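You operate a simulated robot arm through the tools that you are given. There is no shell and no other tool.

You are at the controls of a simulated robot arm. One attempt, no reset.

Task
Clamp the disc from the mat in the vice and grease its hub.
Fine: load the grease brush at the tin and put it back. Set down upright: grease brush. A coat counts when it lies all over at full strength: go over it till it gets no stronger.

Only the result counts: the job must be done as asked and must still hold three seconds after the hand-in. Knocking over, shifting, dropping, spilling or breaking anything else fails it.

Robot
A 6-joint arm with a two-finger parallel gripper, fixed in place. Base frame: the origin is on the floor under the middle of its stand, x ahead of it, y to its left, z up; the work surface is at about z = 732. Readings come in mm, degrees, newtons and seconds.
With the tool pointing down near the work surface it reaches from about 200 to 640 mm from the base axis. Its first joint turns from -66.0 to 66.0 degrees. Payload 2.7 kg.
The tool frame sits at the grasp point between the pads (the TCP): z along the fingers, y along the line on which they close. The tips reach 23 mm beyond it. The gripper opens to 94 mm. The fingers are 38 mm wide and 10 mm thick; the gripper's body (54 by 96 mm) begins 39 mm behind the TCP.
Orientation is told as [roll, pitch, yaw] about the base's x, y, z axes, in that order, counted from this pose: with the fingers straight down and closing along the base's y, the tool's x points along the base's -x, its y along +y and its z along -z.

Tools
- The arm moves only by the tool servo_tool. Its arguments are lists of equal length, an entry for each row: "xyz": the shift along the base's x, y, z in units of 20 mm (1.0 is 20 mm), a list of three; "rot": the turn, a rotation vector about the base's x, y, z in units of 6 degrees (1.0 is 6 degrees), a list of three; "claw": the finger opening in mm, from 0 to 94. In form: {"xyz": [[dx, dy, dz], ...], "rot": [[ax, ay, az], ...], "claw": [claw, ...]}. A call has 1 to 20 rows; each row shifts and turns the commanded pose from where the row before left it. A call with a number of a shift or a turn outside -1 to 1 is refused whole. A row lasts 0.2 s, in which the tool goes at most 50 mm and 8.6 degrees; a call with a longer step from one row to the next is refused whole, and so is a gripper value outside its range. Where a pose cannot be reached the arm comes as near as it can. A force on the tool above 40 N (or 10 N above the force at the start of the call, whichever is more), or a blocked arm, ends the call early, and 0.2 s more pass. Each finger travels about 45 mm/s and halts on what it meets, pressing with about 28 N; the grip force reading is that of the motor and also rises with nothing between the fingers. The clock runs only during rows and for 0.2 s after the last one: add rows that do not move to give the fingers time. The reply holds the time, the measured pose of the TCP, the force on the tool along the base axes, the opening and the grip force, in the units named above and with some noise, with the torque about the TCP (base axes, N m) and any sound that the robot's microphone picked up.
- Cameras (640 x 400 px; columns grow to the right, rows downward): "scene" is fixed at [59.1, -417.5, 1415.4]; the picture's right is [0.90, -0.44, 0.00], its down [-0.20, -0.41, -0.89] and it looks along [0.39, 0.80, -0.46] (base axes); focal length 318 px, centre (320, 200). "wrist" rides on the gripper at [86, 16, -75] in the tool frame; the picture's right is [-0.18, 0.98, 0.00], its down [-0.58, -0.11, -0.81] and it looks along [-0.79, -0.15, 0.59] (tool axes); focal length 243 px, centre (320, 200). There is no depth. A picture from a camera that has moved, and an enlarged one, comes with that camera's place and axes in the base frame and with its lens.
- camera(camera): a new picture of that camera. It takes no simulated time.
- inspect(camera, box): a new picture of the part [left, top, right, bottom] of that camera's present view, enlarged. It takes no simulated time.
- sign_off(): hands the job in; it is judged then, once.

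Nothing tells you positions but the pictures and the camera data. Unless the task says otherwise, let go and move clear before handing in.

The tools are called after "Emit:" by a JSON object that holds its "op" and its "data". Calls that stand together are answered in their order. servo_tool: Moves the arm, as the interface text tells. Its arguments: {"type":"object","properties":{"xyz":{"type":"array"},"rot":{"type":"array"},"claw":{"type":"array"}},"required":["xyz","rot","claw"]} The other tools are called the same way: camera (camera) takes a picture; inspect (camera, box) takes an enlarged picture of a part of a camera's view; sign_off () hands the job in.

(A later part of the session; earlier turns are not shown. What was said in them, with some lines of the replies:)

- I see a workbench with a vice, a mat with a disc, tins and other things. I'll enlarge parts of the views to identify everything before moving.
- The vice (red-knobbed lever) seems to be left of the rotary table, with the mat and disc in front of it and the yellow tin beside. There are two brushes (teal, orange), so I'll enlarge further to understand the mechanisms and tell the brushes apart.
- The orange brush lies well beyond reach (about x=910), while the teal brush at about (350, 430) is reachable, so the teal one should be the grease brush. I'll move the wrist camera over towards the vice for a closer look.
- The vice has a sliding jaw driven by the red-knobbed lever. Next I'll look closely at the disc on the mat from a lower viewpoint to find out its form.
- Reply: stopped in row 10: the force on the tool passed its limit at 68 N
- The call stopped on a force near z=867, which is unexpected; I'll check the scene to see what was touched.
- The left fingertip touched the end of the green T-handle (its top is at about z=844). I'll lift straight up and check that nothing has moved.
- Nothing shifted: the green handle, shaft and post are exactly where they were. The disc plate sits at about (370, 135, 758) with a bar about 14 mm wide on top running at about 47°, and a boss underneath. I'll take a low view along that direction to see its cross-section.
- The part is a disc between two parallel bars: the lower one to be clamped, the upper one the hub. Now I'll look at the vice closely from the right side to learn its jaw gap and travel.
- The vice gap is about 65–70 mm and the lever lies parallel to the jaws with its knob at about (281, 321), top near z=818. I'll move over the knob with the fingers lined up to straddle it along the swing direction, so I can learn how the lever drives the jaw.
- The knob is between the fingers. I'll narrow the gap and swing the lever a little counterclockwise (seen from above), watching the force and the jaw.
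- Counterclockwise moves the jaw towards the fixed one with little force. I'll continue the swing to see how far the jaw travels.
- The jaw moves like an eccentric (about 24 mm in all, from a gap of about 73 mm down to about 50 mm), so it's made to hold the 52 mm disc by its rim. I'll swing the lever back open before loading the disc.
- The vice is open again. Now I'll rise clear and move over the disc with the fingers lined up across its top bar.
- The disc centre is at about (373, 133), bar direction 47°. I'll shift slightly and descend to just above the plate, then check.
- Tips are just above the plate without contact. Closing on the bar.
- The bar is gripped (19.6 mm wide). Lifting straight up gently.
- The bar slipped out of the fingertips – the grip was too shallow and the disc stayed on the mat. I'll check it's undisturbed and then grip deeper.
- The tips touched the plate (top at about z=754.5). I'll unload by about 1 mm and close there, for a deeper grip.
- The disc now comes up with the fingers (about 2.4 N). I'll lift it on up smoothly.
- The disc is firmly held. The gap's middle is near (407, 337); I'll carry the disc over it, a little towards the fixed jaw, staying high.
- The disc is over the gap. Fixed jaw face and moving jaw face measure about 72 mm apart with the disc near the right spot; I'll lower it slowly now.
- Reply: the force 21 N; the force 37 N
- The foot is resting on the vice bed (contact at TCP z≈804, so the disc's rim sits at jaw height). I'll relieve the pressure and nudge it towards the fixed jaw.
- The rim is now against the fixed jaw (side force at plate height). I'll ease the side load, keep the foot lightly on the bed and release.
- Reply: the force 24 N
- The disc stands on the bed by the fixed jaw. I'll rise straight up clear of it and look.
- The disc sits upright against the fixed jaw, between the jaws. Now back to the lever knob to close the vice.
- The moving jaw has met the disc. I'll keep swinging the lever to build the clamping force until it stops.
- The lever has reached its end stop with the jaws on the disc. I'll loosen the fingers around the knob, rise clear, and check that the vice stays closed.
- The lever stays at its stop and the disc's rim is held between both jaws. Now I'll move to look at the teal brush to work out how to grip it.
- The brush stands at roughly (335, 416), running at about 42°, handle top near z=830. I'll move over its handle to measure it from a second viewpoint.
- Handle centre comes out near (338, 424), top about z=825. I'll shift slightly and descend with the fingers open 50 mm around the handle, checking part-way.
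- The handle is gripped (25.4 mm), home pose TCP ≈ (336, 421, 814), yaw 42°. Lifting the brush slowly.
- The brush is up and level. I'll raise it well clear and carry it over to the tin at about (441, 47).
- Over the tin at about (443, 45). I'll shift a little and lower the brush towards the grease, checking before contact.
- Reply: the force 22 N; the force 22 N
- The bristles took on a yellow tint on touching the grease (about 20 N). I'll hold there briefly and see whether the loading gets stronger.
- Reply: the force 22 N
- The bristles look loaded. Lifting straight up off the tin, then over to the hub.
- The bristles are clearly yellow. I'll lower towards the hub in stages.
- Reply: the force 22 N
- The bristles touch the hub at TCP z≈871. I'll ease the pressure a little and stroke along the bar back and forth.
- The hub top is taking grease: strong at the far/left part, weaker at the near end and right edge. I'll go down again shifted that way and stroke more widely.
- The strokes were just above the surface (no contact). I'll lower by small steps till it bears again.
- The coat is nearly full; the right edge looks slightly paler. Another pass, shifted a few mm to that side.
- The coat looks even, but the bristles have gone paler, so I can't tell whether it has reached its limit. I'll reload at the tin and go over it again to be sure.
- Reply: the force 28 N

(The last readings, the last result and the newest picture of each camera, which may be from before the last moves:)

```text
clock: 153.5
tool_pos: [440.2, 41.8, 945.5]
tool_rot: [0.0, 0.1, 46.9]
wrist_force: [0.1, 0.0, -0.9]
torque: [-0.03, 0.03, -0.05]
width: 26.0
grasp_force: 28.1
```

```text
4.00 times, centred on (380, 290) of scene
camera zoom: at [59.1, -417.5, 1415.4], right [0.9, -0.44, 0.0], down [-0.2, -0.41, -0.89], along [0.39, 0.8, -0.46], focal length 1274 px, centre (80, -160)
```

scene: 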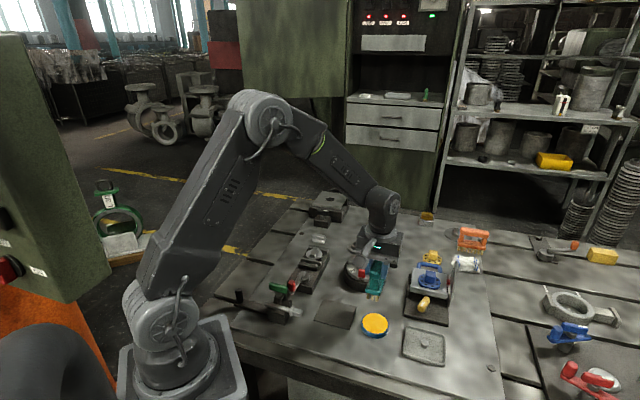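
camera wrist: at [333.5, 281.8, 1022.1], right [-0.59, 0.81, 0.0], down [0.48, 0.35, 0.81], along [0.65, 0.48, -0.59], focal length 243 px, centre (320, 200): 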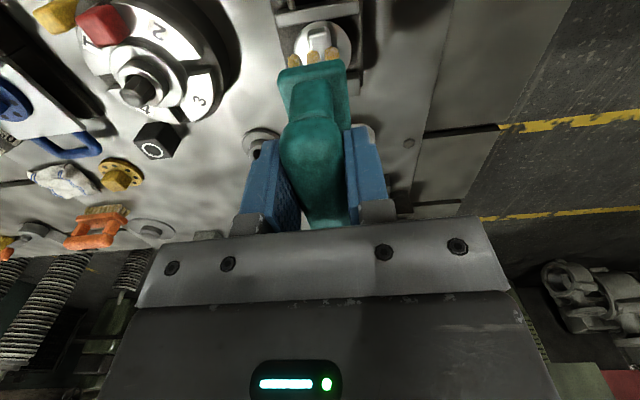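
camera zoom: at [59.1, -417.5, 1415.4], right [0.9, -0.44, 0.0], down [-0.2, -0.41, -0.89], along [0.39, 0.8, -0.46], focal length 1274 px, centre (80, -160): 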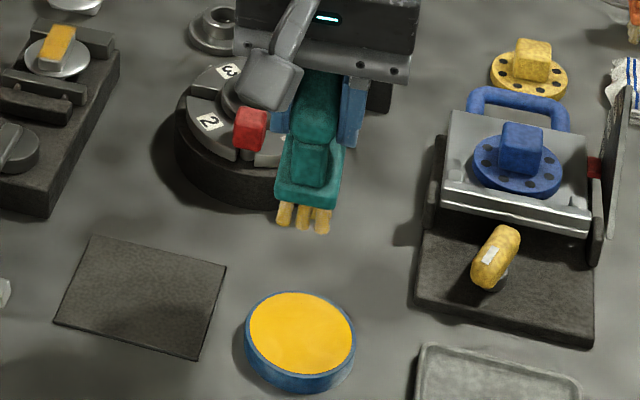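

The bristles look less yellow than after the first dip, so the reload was partial. The brush centre was some 7 mm off the tin's middle; I'll dip again better centred.

Emit:
{"op": "servo_tool", "data": {"xyz": [[0.0, -0.35, -0.6], [0, 0, -0.8], [0, 0, -0.9], [0, 0, -0.9], [0, 0, -0.9], [0, 0, -0.8], [0, 0, -0.6], [0, 0, -0.4], [0, 0, 0]], "rot": [[0, 0, 0], [0, 0, 0], [0, 0, 0], [0, 0, 0], [0, 0, 0], [0, 0, 0], [0, 0, 0], [0, 0, 0], [0, 0, 0]], "claw": [0, 0, 0, 0, 0, 0, 0, 0, 0]}}

Emit:
{"op": "servo_tool", "data": {"xyz": [[0, 0, -0.1], [0, 0, -0.05], [0, 0, 0]], "rot": [[0, 0, 0], [0, 0, 0], [0, 0, 0]], "claw": [0, 0, 0]}}

Emit:
{"op": "inspect", "data": {"camera": "scene", "box": [350, 295, 400, 340]}}

```text
clock: 155.5
tool_pos: [440.9, 37.8, 827.6]
tool_rot: [0.0, 0.0, 46.8]
wrist_force: [-0.3, -0.9, -1.5]
torque: [-0.06, 0.02, 0.01]
width: 25.6
grasp_force: 27.5
```

```text
clock: 156.3
tool_pos: [440.9, 37.1, 823.5]
tool_rot: [0.0, 0.0, 46.9]
wrist_force: [0.8, 0.0, -1.2]
torque: [-0.04, 0.04, 0.03]
width: 25.7
grasp_force: 27.8
```

```text
8.89 times, centred on (375, 318) of scene
camera zoom: at [59.1, -417.5, 1415.4], right [0.9, -0.44, 0.0], down [-0.2, -0.41, -0.89], along [0.39, 0.8, -0.46], focal length 2831 px, centre (-169, -844)
```

zoom: 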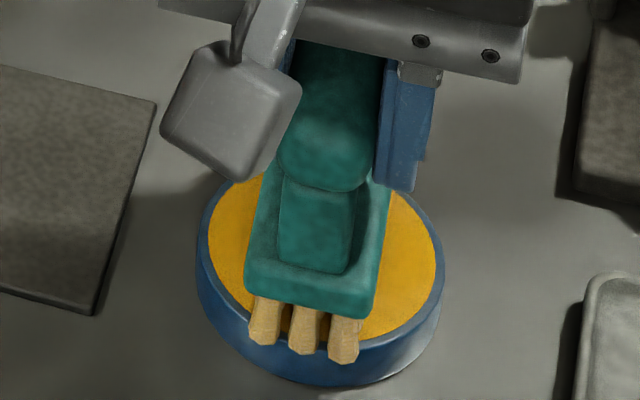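

Emit:
{"op": "servo_tool", "data": {"xyz": [[0, 0, -0.05], [0, 0, 0]], "rot": [[0, 0, 0], [0, 0, 0]], "claw": [0, 0]}}

Emit:
{"op": "servo_tool", "data": {"xyz": [[0, 0, -0.05], [0, 0, 0]], "rot": [[0, 0, 0], [0, 0, 0]], "claw": [0, 0]}}

Emit:
{"op": "inspect", "data": {"camera": "scene", "box": [350, 295, 400, 340]}}

```text
clock: 156.9
tool_pos: [440.7, 37.7, 823.0]
tool_rot: [-0.1, -0.1, 47.0]
wrist_force: [-5.8, 3.1, 17.8]
torque: [0.21, 0.25, 0.09]
width: 25.6
grasp_force: 28.4
```

```text
clock: 157.5
tool_pos: [441.7, 36.8, 823.7]
tool_rot: [-0.1, -0.2, 47.0]
wrist_force: [-1.4, 9.9, 22.0]
torque: [0.26, 0.38, -0.09]
width: 25.6
grasp_force: 27.9
```

```text
8.89 times, centred on (375, 318) of scene
camera zoom: at [58.7, -417.3, 1415.5], right [0.9, -0.44, 0.0], down [-0.2, -0.41, -0.89], along [0.39, 0.8, -0.46], focal length 2831 px, centre (-169, -844)
```

zoom: 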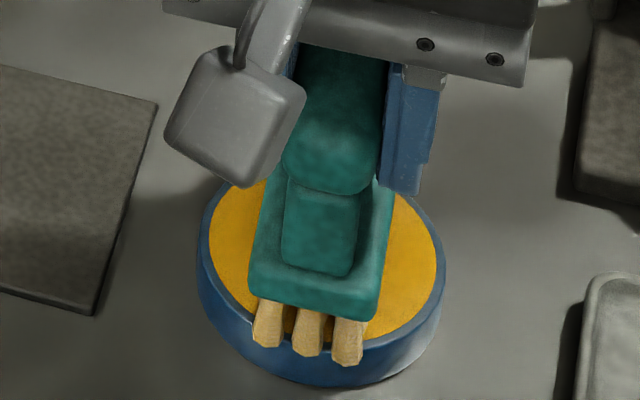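

Emit:
{"op": "servo_tool", "data": {"xyz": [[0, 0, 0.02], [0, 0, 0], [0, 0, 0], [0, 0, 0], [0, 0, 0], [0, 0, 0], [0, 0, 0.05], [0, 0, 0.15], [0, 0, 0.3], [0, 0, 0.5], [0, 0, 0.8], [0, 0, 0.9], [0, 0, 0.9], [0, 0, 0.9], [0, 0, 0.9], [0, 0, 0.7], [0, 0, 0]], "rot": [[0, 0, 0], [0, 0, 0], [0, 0, 0], [0, 0, 0], [0, 0, 0], [0, 0, 0], [0, 0, 0], [0, 0, 0], [0, 0, 0], [0, 0, 0], [0, 0, 0], [0, 0, 0], [0, 0, 0], [0, 0, 0], [0, 0, 0], [0, 0, 0], [0, 0, 0]], "claw": [0, 0, 0, 0, 0, 0, 0, 0, 0, 0, 0, 0, 0, 0, 0, 0, 0]}}

Emit:
{"op": "inspect", "data": {"camera": "scene", "box": [320, 230, 440, 340]}}

Emit:
{"op": "inspect", "data": {"camera": "scene", "box": [350, 270, 400, 310]}}

```text
clock: 161.1
tool_pos: [438.0, 35.3, 944.5]
tool_rot: [0.0, -0.1, 46.9]
wrist_force: [-0.6, 0.2, -0.1]
torque: [-0.03, 0.03, -0.01]
width: 25.7
grasp_force: 27.5
```

```text
3.64 times, centred on (380, 285) of scene
camera zoom: at [59.1, -417.5, 1415.4], right [0.9, -0.44, 0.0], down [-0.2, -0.41, -0.89], along [0.39, 0.8, -0.46], focal length 1158 px, centre (102, -109)
```

zoom: 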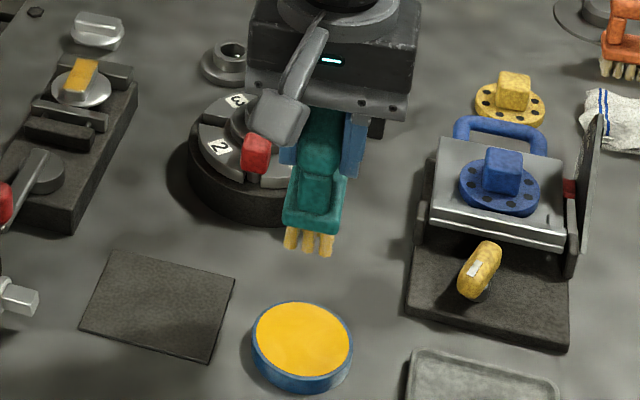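

```text
10.00 times, centred on (375, 290) of scene
camera zoom: at [59.1, -417.5, 1415.4], right [0.9, -0.44, 0.0], down [-0.2, -0.41, -0.89], along [0.39, 0.8, -0.46], focal length 3185 px, centre (-230, -700)
```

zoom: 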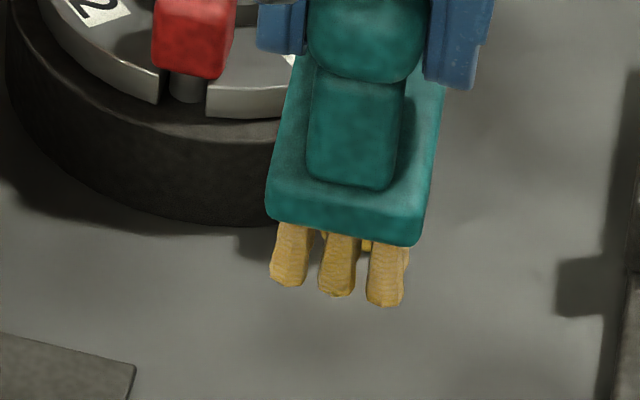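

Interesting: the tufts are loaded individually – the end tufts over the rim are pale but the inner ones are bright yellow, which is what meets the hub. Back to the hub for another pass.

Emit:
{"op": "servo_tool", "data": {"xyz": [[-0.03, 0.3, 0], [-0.07, 0.6, 0], [-0.11, 0.95, 0], [-0.11, 0.95, 0], [-0.11, 0.95, 0], [-0.11, 0.95, 0], [-0.11, 0.95, 0], [-0.11, 0.95, 0], [-0.11, 0.95, 0], [-0.11, 0.95, 0], [-0.11, 0.95, 0], [-0.11, 0.95, 0], [-0.11, 0.95, 0], [-0.11, 0.95, 0], [-0.11, 0.95, 0], [-0.11, 0.95, 0], [-0.045, 0.5, 0], [0, 0, 0]], "rot": [[0, 0, 0], [0, 0, 0], [0, 0, 0], [0, 0, 0], [0, 0, 0], [0, 0, 0], [0, 0, 0], [0, 0, 0], [0, 0, 0], [0, 0, 0], [0, 0, 0], [0, 0, 0], [0, 0, 0], [0, 0, 0], [0, 0, 0], [0, 0, 0], [0, 0, 0], [0, 0, 0]], "claw": [0, 0, 0, 0, 0, 0, 0, 0, 0, 0, 0, 0, 0, 0, 0, 0, 0, 0]}}

Emit:
{"op": "inspect", "data": {"camera": "scene", "box": [285, 205, 355, 265]}}

Emit:
{"op": "inspect", "data": {"camera": "scene", "box": [306, 244, 324, 260]}}

```text
clock: 164.9
tool_pos: [405.5, 329.4, 943.6]
tool_rot: [0.0, 0.0, 46.9]
wrist_force: [0.3, 0.8, -1.2]
torque: [-0.04, 0.0, 0.0]
width: 25.9
grasp_force: 28.2
```

```text
6.67 times, centred on (320, 235) of scene
camera zoom: at [59.1, -417.5, 1415.4], right [0.9, -0.44, 0.0], down [-0.2, -0.41, -0.89], along [0.39, 0.8, -0.46], focal length 2124 px, centre (320, -33)
```

zoom: 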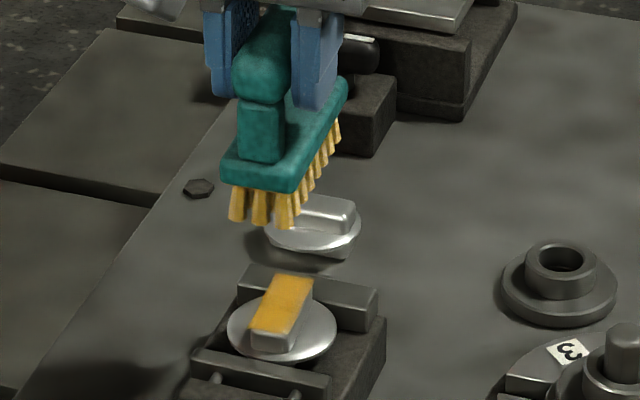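

```text
16.00 times, centred on (315, 252) of scene
camera zoom: at [59.1, -417.5, 1415.4], right [0.9, -0.44, 0.0], down [-0.2, -0.41, -0.89], along [0.39, 0.8, -0.46], focal length 5096 px, centre (400, -632)
```

zoom: 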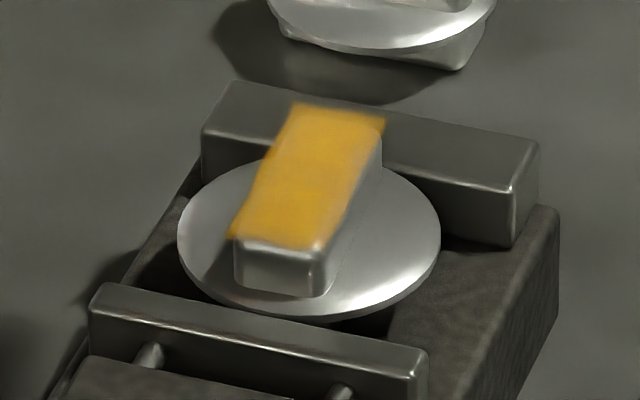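

Emit:
{"op": "servo_tool", "data": {"xyz": [[0.1, -0.1, -0.6], [0, 0, -0.8], [0, 0, -0.8], [0, 0, -0.8], [0, 0, -0.5], [0, 0, -0.2], [0, 0, 0]], "rot": [[0, 0, 0], [0, 0, 0], [0, 0, 0], [0, 0, 0], [0, 0, 0], [0, 0, 0], [0, 0, 0]], "claw": [0, 0, 0, 0, 0, 0, 0]}}

Emit:
{"op": "servo_tool", "data": {"xyz": [[0, 0, -0.1], [0, 0, 0]], "rot": [[0, 0, 0], [0, 0, 0]], "claw": [0, 0]}}

Emit:
{"op": "servo_tool", "data": {"xyz": [[0, 0, -0.06], [0, 0, 0]], "rot": [[0, 0, 0], [0, 0, 0]], "claw": [0, 0]}}

```text
clock: 166.5
tool_pos: [409.9, 329.2, 870.7]
tool_rot: [0.0, 0.1, 47.0]
wrist_force: [-0.1, 0.0, -0.8]
torque: [0.0, 0.01, 0.01]
width: 25.6
grasp_force: 28.2
```

```text
clock: 167.1
tool_pos: [409.1, 328.1, 869.0]
tool_rot: [-0.1, 0.0, 47.0]
wrist_force: [-0.5, -0.6, -1.9]
torque: [-0.05, -0.01, -0.01]
width: 25.7
grasp_force: 27.9
```

```text
clock: 167.7
tool_pos: [408.5, 328.8, 868.3]
tool_rot: [0.1, 0.0, 46.9]
wrist_force: [-0.2, -1.9, 6.1]
torque: [-0.1, -0.02, 0.01]
width: 25.8
grasp_force: 27.7
```

Emit:
{"op": "servo_tool", "data": {"xyz": [[0, 0, -0.035], [-0.136, -0.146, 0], [-0.136, -0.146, 0], [-0.136, -0.146, 0], [0.136, 0.146, 0], [0.136, 0.146, 0], [0.136, 0.146, 0], [0.136, 0.146, 0], [0.136, 0.146, 0], [0.136, 0.146, 0], [-0.136, -0.146, 0], [-0.136, -0.146, 0], [-0.136, -0.146, 0], [0.11, -0.102, 0], [-0.136, -0.146, 0], [-0.136, -0.146, 0], [0.136, 0.146, 0], [0.136, 0.146, 0], [0.136, 0.146, 0], [0.136, 0.146, 0]], "rot": [[0, 0, 0], [0, 0, 0], [0, 0, 0], [0, 0, 0], [0, 0, 0], [0, 0, 0], [0, 0, 0], [0, 0, 0], [0, 0, 0], [0, 0, 0], [0, 0, 0], [0, 0, 0], [0, 0, 0], [0, 0, 0], [0, 0, 0], [0, 0, 0], [0, 0, 0], [0, 0, 0], [0, 0, 0], [0, 0, 0]], "claw": [0, 0, 0, 0, 0, 0, 0, 0, 0, 0, 0, 0, 0, 0, 0, 0, 0, 0, 0, 0]}}

Emit:
{"op": "servo_tool", "data": {"xyz": [[-0.136, -0.146, 0], [-0.136, -0.146, 0], [-0.11, 0.102, 0], [-0.11, 0.102, 0], [-0.11, 0.102, 0], [-0.136, -0.146, 0], [-0.136, -0.146, 0], [0.136, 0.146, 0], [0.136, 0.146, 0], [0.136, 0.146, 0], [0.136, 0.146, 0], [-0.136, -0.146, 0], [-0.136, -0.146, 0], [0, 0, 0]], "rot": [[0, 0, 0], [0, 0, 0], [0, 0, 0], [0, 0, 0], [0, 0, 0], [0, 0, 0], [0, 0, 0], [0, 0, 0], [0, 0, 0], [0, 0, 0], [0, 0, 0], [0, 0, 0], [0, 0, 0], [0, 0, 0]], "claw": [0, 0, 0, 0, 0, 0, 0, 0, 0, 0, 0, 0, 0, 0]}}

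Emit:
{"op": "servo_tool", "data": {"xyz": [[0, 0, 0.2], [0, 0, 0.5], [0, 0, 0.8], [0, 0, 0.8], [0, 0, 0.8], [0, 0, 0.7], [0, 0, 0]], "rot": [[0, 0, 0], [0, 0, 0], [0, 0, 0], [0, 0, 0], [0, 0, 0], [0, 0, 0], [0, 0, 0]], "claw": [0, 0, 0, 0, 0, 0, 0]}}

Emit:
{"op": "inspect", "data": {"camera": "scene", "box": [306, 244, 324, 260]}}

Emit:
{"op": "inspect", "data": {"camera": "scene", "box": [285, 205, 355, 265]}}

```text
clock: 171.9
tool_pos: [415.6, 331.0, 867.6]
tool_rot: [0.0, 0.0, 46.9]
wrist_force: [-8.9, -9.3, 31.6]
torque: [-0.49, 0.53, 0.07]
width: 25.6
grasp_force: 28.8
```

```text
clock: 174.9
tool_pos: [406.6, 333.1, 868.1]
tool_rot: [0.0, -0.3, 47.0]
wrist_force: [6.5, 5.1, 20.4]
torque: [0.2, -0.43, 0.07]
width: 25.5
grasp_force: 28.3
```

```text
clock: 176.5
tool_pos: [402.5, 330.7, 941.6]
tool_rot: [0.0, 0.0, 46.9]
wrist_force: [0.1, 0.2, -1.9]
torque: [0.0, 0.02, -0.04]
width: 25.8
grasp_force: 28.2
```

```text
16.00 times, centred on (315, 252) of scene
camera zoom: at [59.1, -417.5, 1415.4], right [0.9, -0.44, 0.0], down [-0.2, -0.41, -0.89], along [0.39, 0.8, -0.46], focal length 5096 px, centre (400, -632)
```

zoom: 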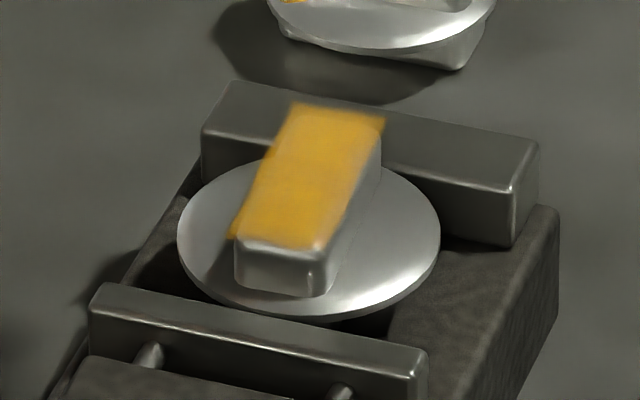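

```text
6.67 times, centred on (320, 235) of scene
camera zoom: at [59.1, -417.5, 1415.4], right [0.9, -0.44, 0.0], down [-0.2, -0.41, -0.89], along [0.39, 0.8, -0.46], focal length 2124 px, centre (320, -33)
```

zoom: 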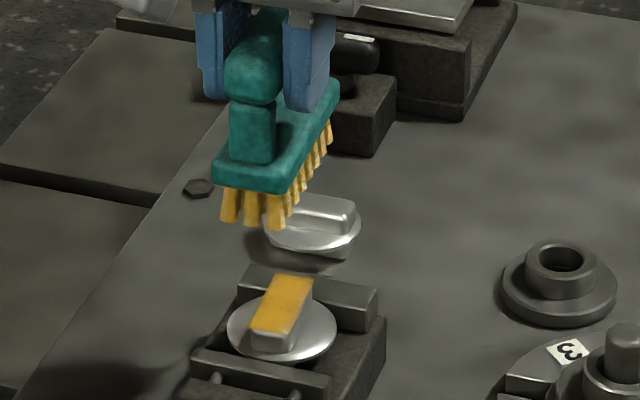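

The hub's coat hasn't changed with the fresh load, so it's at full strength. On the way home I'll stop to view the hub from above with the wrist camera.

Emit:
{"op": "servo_tool", "data": {"xyz": [[-0.3, 0.3, 0], [-0.4, 0.4, 0], [-0.4, 0.4, 0], [-0.4, 0.35, 0], [0, 0, 0]], "rot": [[0, 0, 0], [0, 0, 0], [0, 0, 0], [0, 0, 0], [0, 0, 0]], "claw": [0, 0, 0, 0, 0]}}

Emit:
{"op": "camera", "data": {"camera": "wrist"}}

Emit:
{"op": "inspect", "data": {"camera": "wrist", "box": [220, 10, 320, 100]}}

```text
clock: 177.7
tool_pos: [374.4, 361.1, 944.4]
tool_rot: [0.1, 0.0, 46.9]
wrist_force: [0.1, 0.6, -1.1]
torque: [-0.02, 0.04, 0.0]
width: 25.7
grasp_force: 28.0
```

```text
taken
camera wrist: at [302.9, 308.4, 1018.2], right [-0.59, 0.81, 0.0], down [0.48, 0.35, 0.81], along [0.65, 0.48, -0.59], focal length 243 px, centre (320, 200)
```

wrist: 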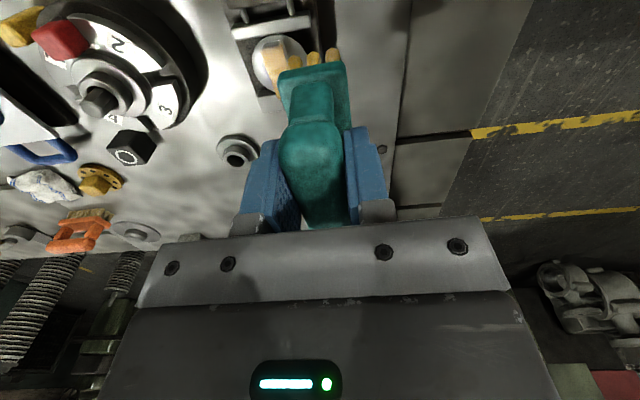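

```text
4.44 times, centred on (270, 55) of wrist
camera zoom: at [302.9, 308.4, 1018.2], right [-0.59, 0.81, 0.0], down [0.48, 0.35, 0.81], along [0.65, 0.48, -0.59], focal length 1078 px, centre (542, 844)
```

zoom: 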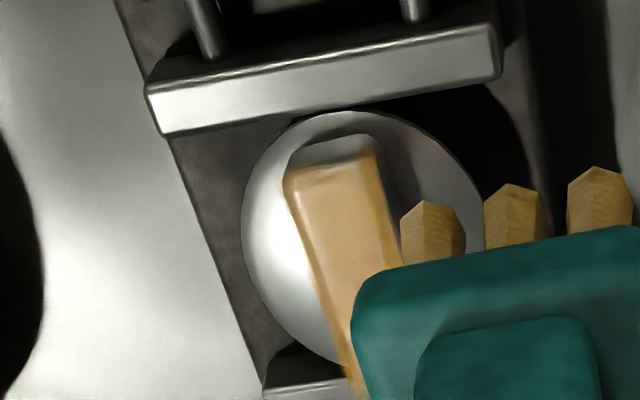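

Emit:
{"op": "servo_tool", "data": {"xyz": [[-0.4, 0.5, 0], [-0.4, 0.5, 0], [0, 0, 0]], "rot": [[0, 0, 0], [0, 0, 0], [0, 0, 0]], "claw": [0, 0, 0]}}

Emit:
{"op": "inspect", "data": {"camera": "wrist", "box": [210, 10, 300, 110]}}

Emit:
{"op": "inspect", "data": {"camera": "scene", "box": [306, 244, 324, 260]}}

```text
clock: 178.5
tool_pos: [358.6, 379.4, 943.6]
tool_rot: [0.0, 0.0, 46.8]
wrist_force: [0.4, -0.5, -1.0]
torque: [-0.02, -0.03, 0.03]
width: 25.8
grasp_force: 28.2
```

```text
4.00 times, centred on (255, 60) of wrist
camera zoom: at [287.7, 327.2, 1018.9], right [-0.59, 0.81, 0.0], down [0.48, 0.35, 0.81], along [0.65, 0.48, -0.59], focal length 970 px, centre (580, 760)
```

zoom: 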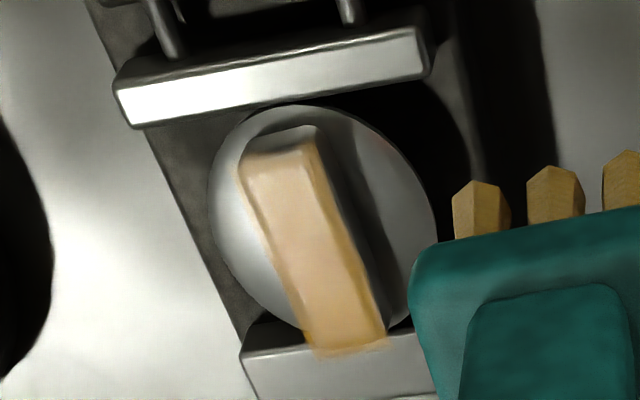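

```text
16.00 times, centred on (315, 252) of scene
camera zoom: at [59.1, -417.5, 1415.4], right [0.9, -0.44, 0.0], down [-0.2, -0.41, -0.89], along [0.39, 0.8, -0.46], focal length 5096 px, centre (400, -632)
```

zoom: 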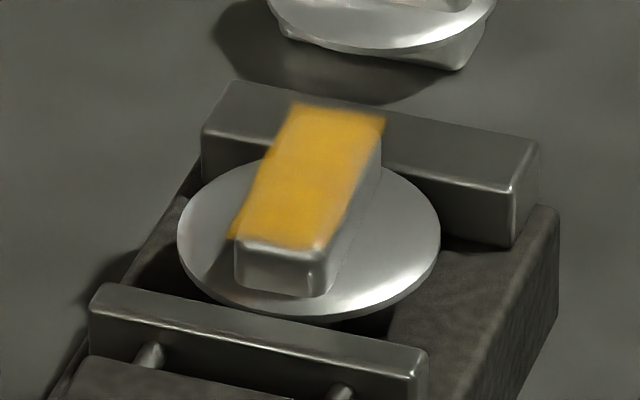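

The coat covers the whole top evenly. Now I'll bring the brush back to its original place and orientation.

Emit:
{"op": "servo_tool", "data": {"xyz": [[-0.28, 0.52, 0], [-0.28, 0.52, 0], [-0.28, 0.52, 0], [-0.28, 0.52, 0], [0, 0, -0.7], [0, 0, -0.9], [0, 0, -0.9], [0, 0, -0.9], [0, 0, -0.9], [0, 0, -0.8], [0, 0, -0.5], [0, 0, 0]], "rot": [[0, 0, -0.21], [0, 0, -0.21], [0, 0, -0.21], [0, 0, -0.2], [0, 0, 0], [0, 0, 0], [0, 0, 0], [0, 0, 0], [0, 0, 0], [0, 0, 0], [0, 0, 0], [0, 0, 0]], "claw": [0, 0, 0, 0, 0, 0, 0, 0, 0, 0, 0, 0]}}

Emit:
{"op": "inspect", "data": {"camera": "scene", "box": [255, 220, 325, 280]}}

Emit:
{"op": "inspect", "data": {"camera": "wrist", "box": [220, 0, 420, 180]}}

```text
clock: 181.1
tool_pos: [337.3, 424.2, 830.5]
tool_rot: [-0.1, 0.1, 41.9]
wrist_force: [0.6, -0.1, -1.6]
torque: [0.01, 0.01, 0.02]
width: 25.6
grasp_force: 28.4
```

```text
6.67 times, centred on (290, 250) of scene
camera zoom: at [59.1, -417.5, 1415.4], right [0.9, -0.44, 0.0], down [-0.2, -0.41, -0.89], along [0.39, 0.8, -0.46], focal length 2124 px, centre (520, -133)
```

zoom: 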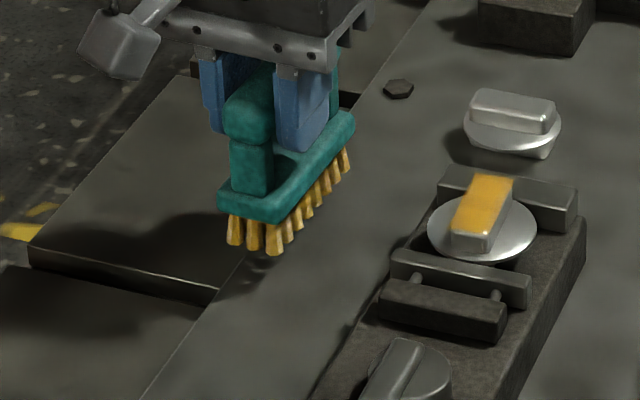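

```text
2.22 times, centred on (320, 90) of wrist
camera zoom: at [261.0, 377.4, 906.1], right [-0.52, 0.85, 0.0], down [0.51, 0.31, 0.81], along [0.69, 0.42, -0.59], focal length 539 px, centre (320, 444)
```

zoom: 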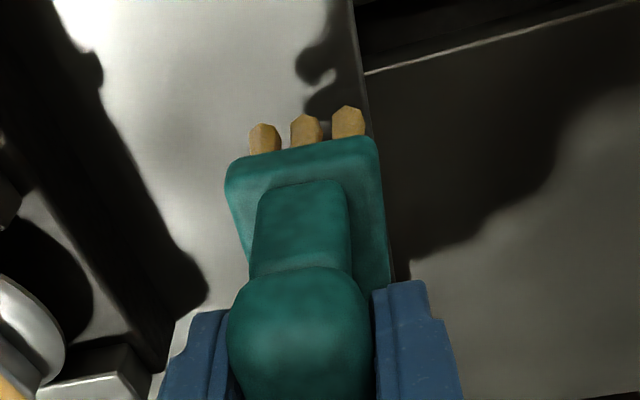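

Emit:
{"op": "servo_tool", "data": {"xyz": [[-0.05, -0.14, -0.2], [0, 0, -0.3], [0, 0, -0.25], [0, 0, 0]], "rot": [[0, 0, 0], [0, 0, 0], [0, 0, 0], [0, 0, 0]], "claw": [0, 0, 0, 0]}}

Emit:
{"op": "servo_tool", "data": {"xyz": [[0, 0, -0.1], [0, 0, 0]], "rot": [[0, 0, 0], [0, 0, 0]], "claw": [0, 0]}}

Emit:
{"op": "servo_tool", "data": {"xyz": [[0, 0, -0.075], [0, 0, 0]], "rot": [[0, 0, 0], [0, 0, 0]], "claw": [0, 0]}}

Emit:
{"op": "inspect", "data": {"camera": "scene", "box": [255, 220, 325, 280]}}

```text
clock: 182.1
tool_pos: [334.9, 420.6, 816.5]
tool_rot: [0.0, 0.0, 42.0]
wrist_force: [-0.1, 0.5, -2.3]
torque: [-0.02, -0.03, -0.01]
width: 25.7
grasp_force: 28.0
```

```text
clock: 182.7
tool_pos: [333.7, 421.3, 813.0]
tool_rot: [0.0, 0.1, 42.0]
wrist_force: [-0.6, -0.4, -1.7]
torque: [-0.01, 0.02, 0.02]
width: 26.0
grasp_force: 28.1
```

```text
clock: 183.3
tool_pos: [334.3, 421.2, 812.3]
tool_rot: [0.0, -0.1, 42.0]
wrist_force: [-0.3, 0.4, -1.8]
torque: [-0.03, 0.01, 0.01]
width: 25.8
grasp_force: 27.9
```

```text
6.67 times, centred on (290, 250) of scene
camera zoom: at [59.1, -417.5, 1415.4], right [0.9, -0.44, 0.0], down [-0.2, -0.41, -0.89], along [0.39, 0.8, -0.46], focal length 2124 px, centre (520, -133)
```

zoom: 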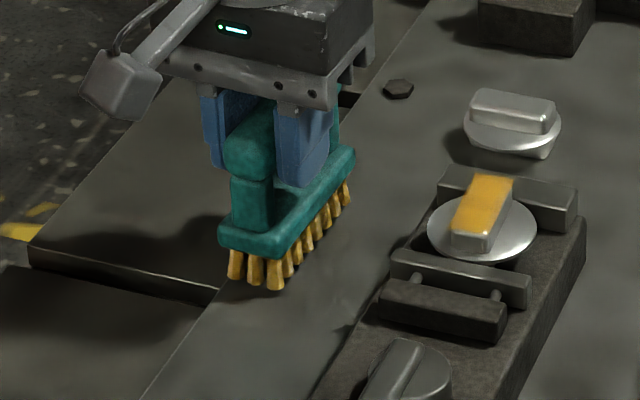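

Emit:
{"op": "servo_tool", "data": {"xyz": [[0.06, 0, -0.06], [0, 0, 0]], "rot": [[0, 0, 0], [0, 0, 0]], "claw": [0, 0]}}

Emit:
{"op": "servo_tool", "data": {"xyz": [[0, 0, -0.06], [0, 0, 0]], "rot": [[0, 0, 0], [0, 0, 0]], "claw": [0, 0]}}

Emit:
{"op": "servo_tool", "data": {"xyz": [[0, 0, -0.05], [0, 0, 0]], "rot": [[0, 0, 0], [0, 0, 0]], "claw": [0, 0]}}

```text
clock: 183.9
tool_pos: [337.3, 420.7, 810.9]
tool_rot: [0.0, 0.0, 42.0]
wrist_force: [0.3, -0.1, -2.1]
torque: [-0.01, 0.02, -0.02]
width: 25.5
grasp_force: 27.3
```

```text
clock: 184.5
tool_pos: [335.6, 420.5, 810.0]
tool_rot: [0.0, 0.0, 42.0]
wrist_force: [-0.3, 0.7, -0.6]
torque: [-0.05, 0.01, 0.0]
width: 25.8
grasp_force: 28.2
```

```text
clock: 185.1
tool_pos: [336.7, 419.5, 807.6]
tool_rot: [0.0, 0.0, 41.9]
wrist_force: [0.3, -0.5, -1.3]
torque: [0.0, 0.04, 0.01]
width: 25.6
grasp_force: 28.3
```

Emit:
{"op": "servo_tool", "data": {"xyz": [[0, 0, -0.05], [0, 0, 0]], "rot": [[0, 0, 0], [0, 0, 0]], "claw": [0, 0]}}

Emit:
{"op": "servo_tool", "data": {"xyz": [[0, 0, -0.04], [0, 0, 0]], "rot": [[0, 0, 0], [0, 0, 0]], "claw": [0, 0]}}

Emit:
{"op": "inspect", "data": {"camera": "scene", "box": [255, 220, 325, 280]}}

```text
clock: 185.7
tool_pos: [337.0, 420.5, 807.5]
tool_rot: [0.0, 0.0, 42.0]
wrist_force: [0.3, -2.0, 2.8]
torque: [-0.2, -0.05, -0.01]
width: 25.5
grasp_force: 28.6
```

```text
clock: 186.3
tool_pos: [335.7, 420.0, 808.0]
tool_rot: [0.0, -0.1, 42.0]
wrist_force: [-1.3, -4.1, 14.0]
torque: [-0.63, 0.05, -0.03]
width: 25.5
grasp_force: 27.5
```

```text
6.67 times, centred on (290, 250) of scene
camera zoom: at [58.9, -417.8, 1415.3], right [0.9, -0.44, 0.0], down [-0.2, -0.41, -0.89], along [0.39, 0.8, -0.46], focal length 2124 px, centre (520, -133)
```

zoom: 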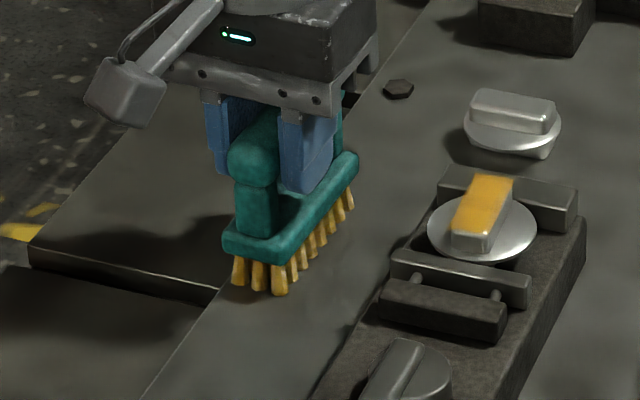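

The bristles stand on the table again at the original spot. I'll ease the load, release slowly and rise.

Emit:
{"op": "servo_tool", "data": {"xyz": [[0, 0, 0.025], [0, 0, 0]], "rot": [[0, 0, 0], [0, 0, 0]], "claw": [0, 0]}}

Emit:
{"op": "servo_tool", "data": {"xyz": [[0, 0, 0], [0, 0, 0], [0, 0, 0], [0, 0, 0], [0, 0, 0]], "rot": [[0, 0, 0], [0, 0, 0], [0, 0, 0], [0, 0, 0], [0, 0, 0]], "claw": [27, 30, 36, 46, 56]}}

Emit:
{"op": "inspect", "data": {"camera": "scene", "box": [255, 220, 325, 280]}}

Emit:
{"op": "inspect", "data": {"camera": "wrist", "box": [220, 20, 420, 220]}}

```text
clock: 186.9
tool_pos: [337.6, 421.6, 807.8]
tool_rot: [0.2, -0.1, 42.0]
wrist_force: [0.2, 1.3, 10.3]
torque: [-0.31, 0.08, -0.02]
width: 25.7
grasp_force: 27.7
```

```text
clock: 188.1
tool_pos: [336.1, 420.7, 808.1]
tool_rot: [0.0, 0.0, 42.0]
wrist_force: [0.6, 0.8, 0.4]
torque: [0.01, -0.04, -0.02]
width: 55.7
grasp_force: 0.1
```

```text
6.67 times, centred on (290, 250) of scene
camera zoom: at [59.1, -417.5, 1415.4], right [0.9, -0.44, 0.0], down [-0.2, -0.41, -0.89], along [0.39, 0.8, -0.46], focal length 2124 px, centre (520, -133)
```

zoom: 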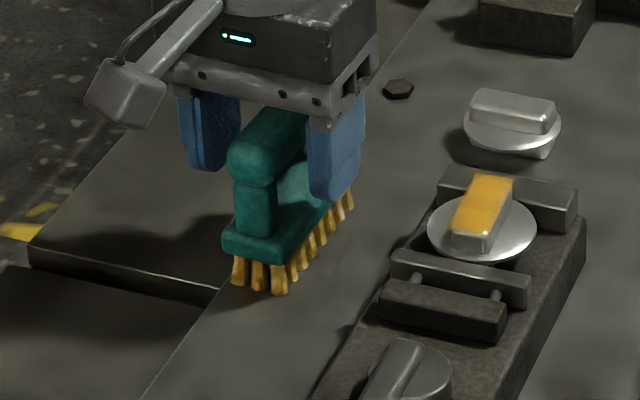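

```text
2.00 times, centred on (320, 120) of wrist
camera zoom: at [260.6, 373.2, 882.9], right [-0.52, 0.85, 0.0], down [0.51, 0.31, 0.81], along [0.69, 0.42, -0.59], focal length 485 px, centre (320, 360)
```

zoom: 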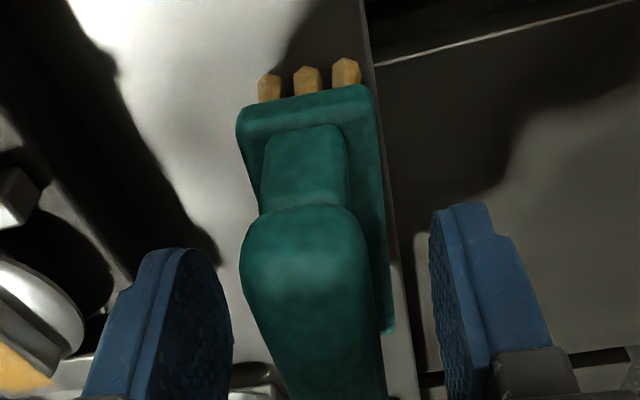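

The brush stands upright in its place. Rising straight up, clear of it.

Emit:
{"op": "servo_tool", "data": {"xyz": [[0, 0, 0.3], [0, 0, 0.6], [0, 0, 0.9], [0, 0, 0.9], [0, 0, 0.9], [0, 0, 0.9], [0, 0, 0.9], [0, 0, 0.5], [0, 0, 0]], "rot": [[0, 0, 0], [0, 0, 0], [0, 0, 0], [0, 0, 0], [0, 0, 0], [0, 0, 0], [0, 0, 0], [0, 0, 0], [0, 0, 0]], "claw": [58, 60, 60, 60, 60, 60, 60, 60, 60]}}

Emit:
{"op": "camera", "data": {"camera": "scene"}}

Emit:
{"op": "inspect", "data": {"camera": "scene", "box": [255, 220, 345, 295]}}

Emit:
{"op": "inspect", "data": {"camera": "scene", "box": [225, 260, 325, 330]}}

Emit:
{"op": "inspect", "data": {"camera": "scene", "box": [310, 290, 390, 340]}}

```text
clock: 190.1
tool_pos: [336.2, 420.1, 923.3]
tool_rot: [0.0, 0.0, 42.0]
wrist_force: [0.6, -0.6, -0.9]
torque: [0.02, 0.03, 0.0]
width: 60.0
grasp_force: 0.0
```

```text
taken
```

scene: 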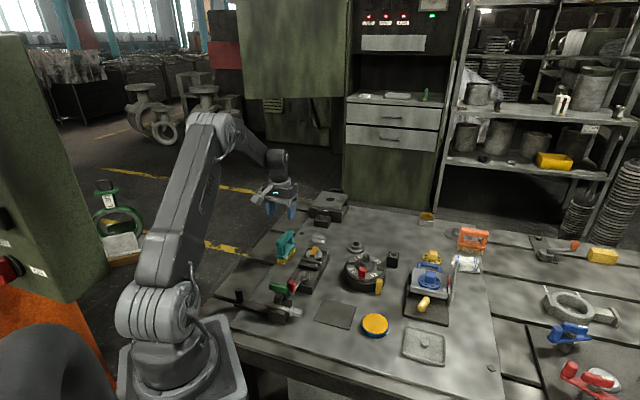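

```text
5.33 times, centred on (300, 258) of scene
camera zoom: at [59.1, -417.5, 1415.4], right [0.9, -0.44, 0.0], down [-0.2, -0.41, -0.89], along [0.39, 0.8, -0.46], focal length 1699 px, centre (427, -107)
```

zoom: 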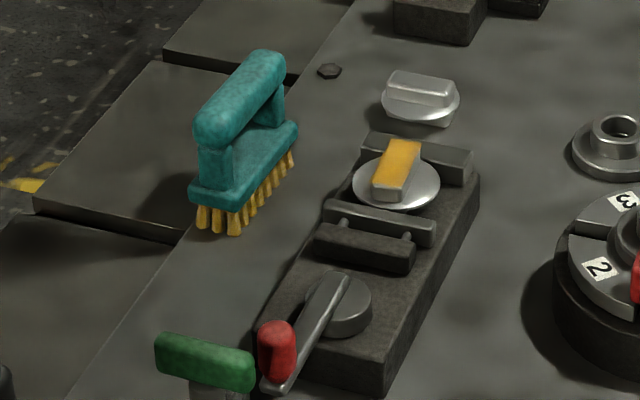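

```text
5.71 times, centred on (275, 295) of scene
camera zoom: at [59.1, -417.5, 1415.4], right [0.9, -0.44, 0.0], down [-0.2, -0.41, -0.89], along [0.39, 0.8, -0.46], focal length 1820 px, centre (577, -343)
```

zoom: 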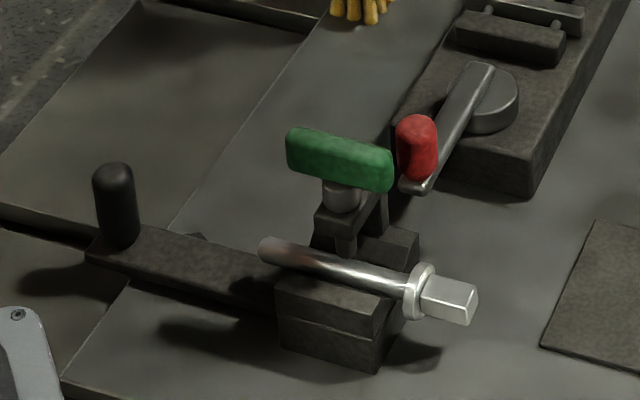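

```text
8.00 times, centred on (350, 315) of scene
camera zoom: at [59.1, -417.5, 1415.4], right [0.9, -0.44, 0.0], down [-0.2, -0.41, -0.89], along [0.39, 0.8, -0.46], focal length 2548 px, centre (80, -720)
```

zoom: 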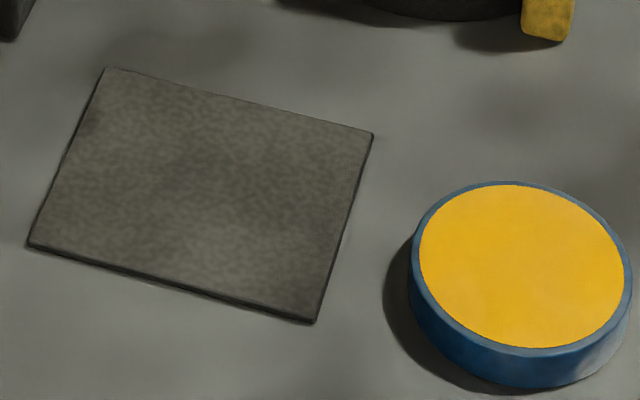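

Everything is back in order: brush upright, tin and mat unmoved, lever at its stop. I'll take one last close look at the coat and the jaws with the unobstructed wrist camera.

Emit:
{"op": "inspect", "data": {"camera": "wrist", "box": [130, 10, 250, 120]}}

Emit:
{"op": "inspect", "data": {"camera": "scene", "box": [309, 246, 321, 258]}}

```text
3.64 times, centred on (190, 65) of wrist
camera zoom: at [261.4, 373.7, 998.7], right [-0.52, 0.85, 0.0], down [0.51, 0.31, 0.81], along [0.69, 0.42, -0.59], focal length 882 px, centre (793, 691)
```

zoom: 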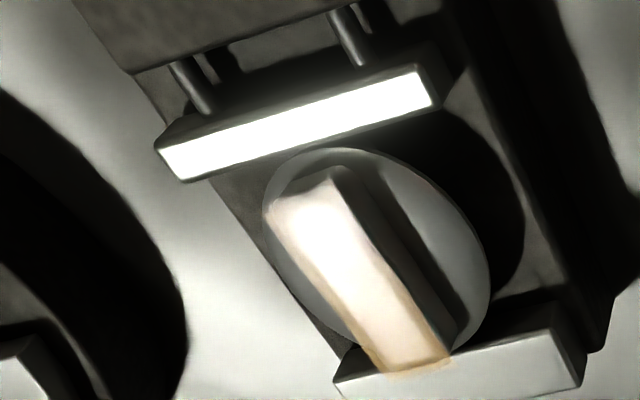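

```text
16.00 times, centred on (315, 252) of scene
camera zoom: at [59.1, -417.5, 1415.4], right [0.9, -0.44, 0.0], down [-0.2, -0.41, -0.89], along [0.39, 0.8, -0.46], focal length 5096 px, centre (400, -632)
```

zoom: 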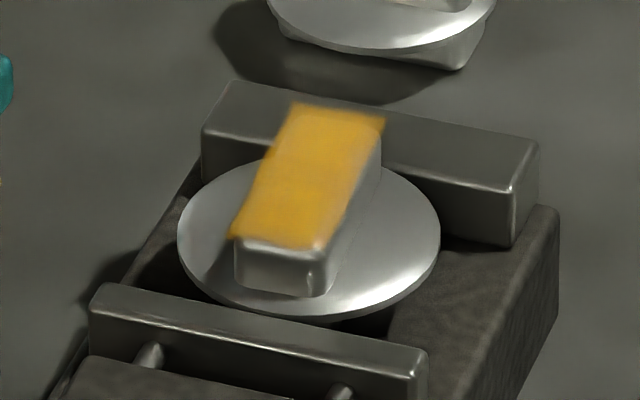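

Emit:
{"op": "inspect", "data": {"camera": "scene", "box": [262, 225, 342, 275]}}

Emit:
{"op": "inspect", "data": {"camera": "scene", "box": [300, 250, 336, 275]}}

```text
8.00 times, centred on (302, 250) of scene
camera zoom: at [59.1, -417.5, 1415.4], right [0.9, -0.44, 0.0], down [-0.2, -0.41, -0.89], along [0.39, 0.8, -0.46], focal length 2548 px, centre (464, -200)
```

zoom: 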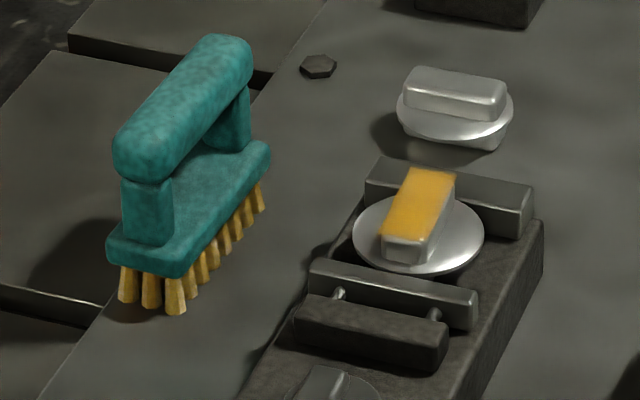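

```text
16.00 times, centred on (318, 262) of scene
camera zoom: at [59.1, -417.5, 1415.4], right [0.9, -0.44, 0.0], down [-0.2, -0.41, -0.89], along [0.39, 0.8, -0.46], focal length 5096 px, centre (352, -800)
```

zoom: 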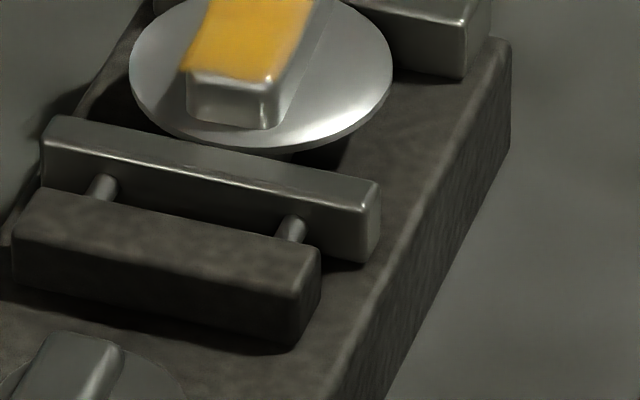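

The jaw is stopped by the disc about 5 mm short of its empty position with its spring rods compressed, so the disc is squeezed; the coat and brush look right. I'll raise the arm a bit further clear and do a final check of the whole scene.

Emit:
{"op": "servo_tool", "data": {"xyz": [[0, 0, 0.8], [-0.2, -0.4, 0.8], [-0.2, -0.4, 0.8], [0, 0, 0.5], [0, 0, 0], [0, 0, 0]], "rot": [[0, 0, 0], [0, 0, 0], [0, 0, 0], [0, 0, 0], [0, 0, 0], [0, 0, 0]], "claw": [60, 60, 60, 60, 60, 60]}}

Emit:
{"op": "inspect", "data": {"camera": "scene", "box": [220, 190, 400, 302]}}

Emit:
{"op": "inspect", "data": {"camera": "scene", "box": [305, 240, 350, 275]}}

```text
clock: 191.5
tool_pos: [330.1, 404.6, 983.3]
tool_rot: [0.0, 0.1, 42.0]
wrist_force: [0.7, -0.8, 0.2]
torque: [0.02, -0.04, -0.01]
width: 60.0
grasp_force: 0.0
```

```text
3.56 times, centred on (310, 246) of scene
camera zoom: at [59.1, -417.5, 1415.4], right [0.9, -0.44, 0.0], down [-0.2, -0.41, -0.89], along [0.39, 0.8, -0.46], focal length 1132 px, centre (356, 36)
```

zoom: 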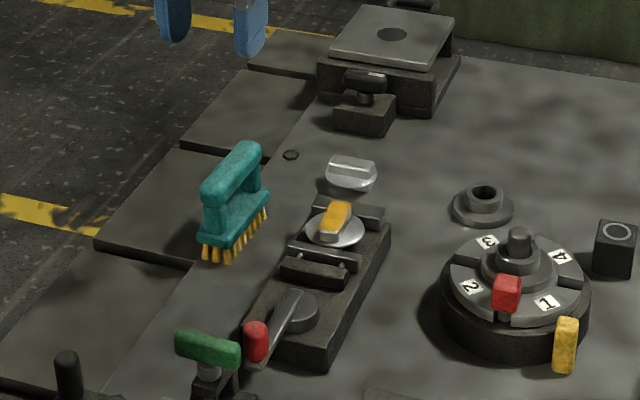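

```text
11.43 times, centred on (328, 258) of scene
camera zoom: at [59.1, -417.5, 1415.4], right [0.9, -0.44, 0.0], down [-0.2, -0.41, -0.89], along [0.39, 0.8, -0.46], focal length 3640 px, centre (234, -457)
```

zoom: 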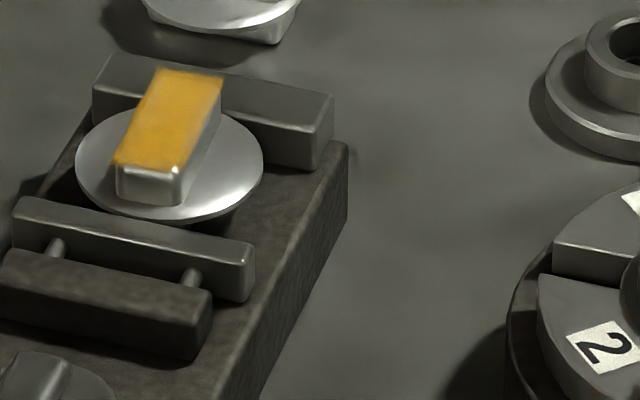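

The disc is held between the vice jaws with the lever at its stop, and the whole hub top is coated. The teal brush stands upright in its place, nothing else has moved, and the arm is clear, so I'm handing in.

Emit:
{"op": "sign_off", "data": {}}

```text
The job is handed in.
```

The disc from the mat is clamped in the vice and its hub is greased. I've handed the job in; no verdict came back.

- **Disc:** it stands on the vice bed with its rim between the jaws. The lever is at its end stop, and the moving jaw stopped about 5 mm short of where it goes with the vice empty. I took that as clamped; I didn't do a pull test.
- **Grease:** the top of the hub is coated all over. I reloaded the brush once partway through, and a further pass didn't make the coat any stronger.
- **Brush:** I used the teal one, since the orange brush was out of reach. It is back in its original spot, standing upright.

There were two unplanned contacts:

- **Green handle:** early on, a finger pressed the green T-handle next to the vice, peaking at 68 N. Pictures taken after I backed off show it in the same place.
- **First grip on the disc:** it slipped off and shifted the disc a couple of millimetres on the mat. The disc stayed upright and wasn't dropped.

The tin and mat were unmoved in the last pictures.
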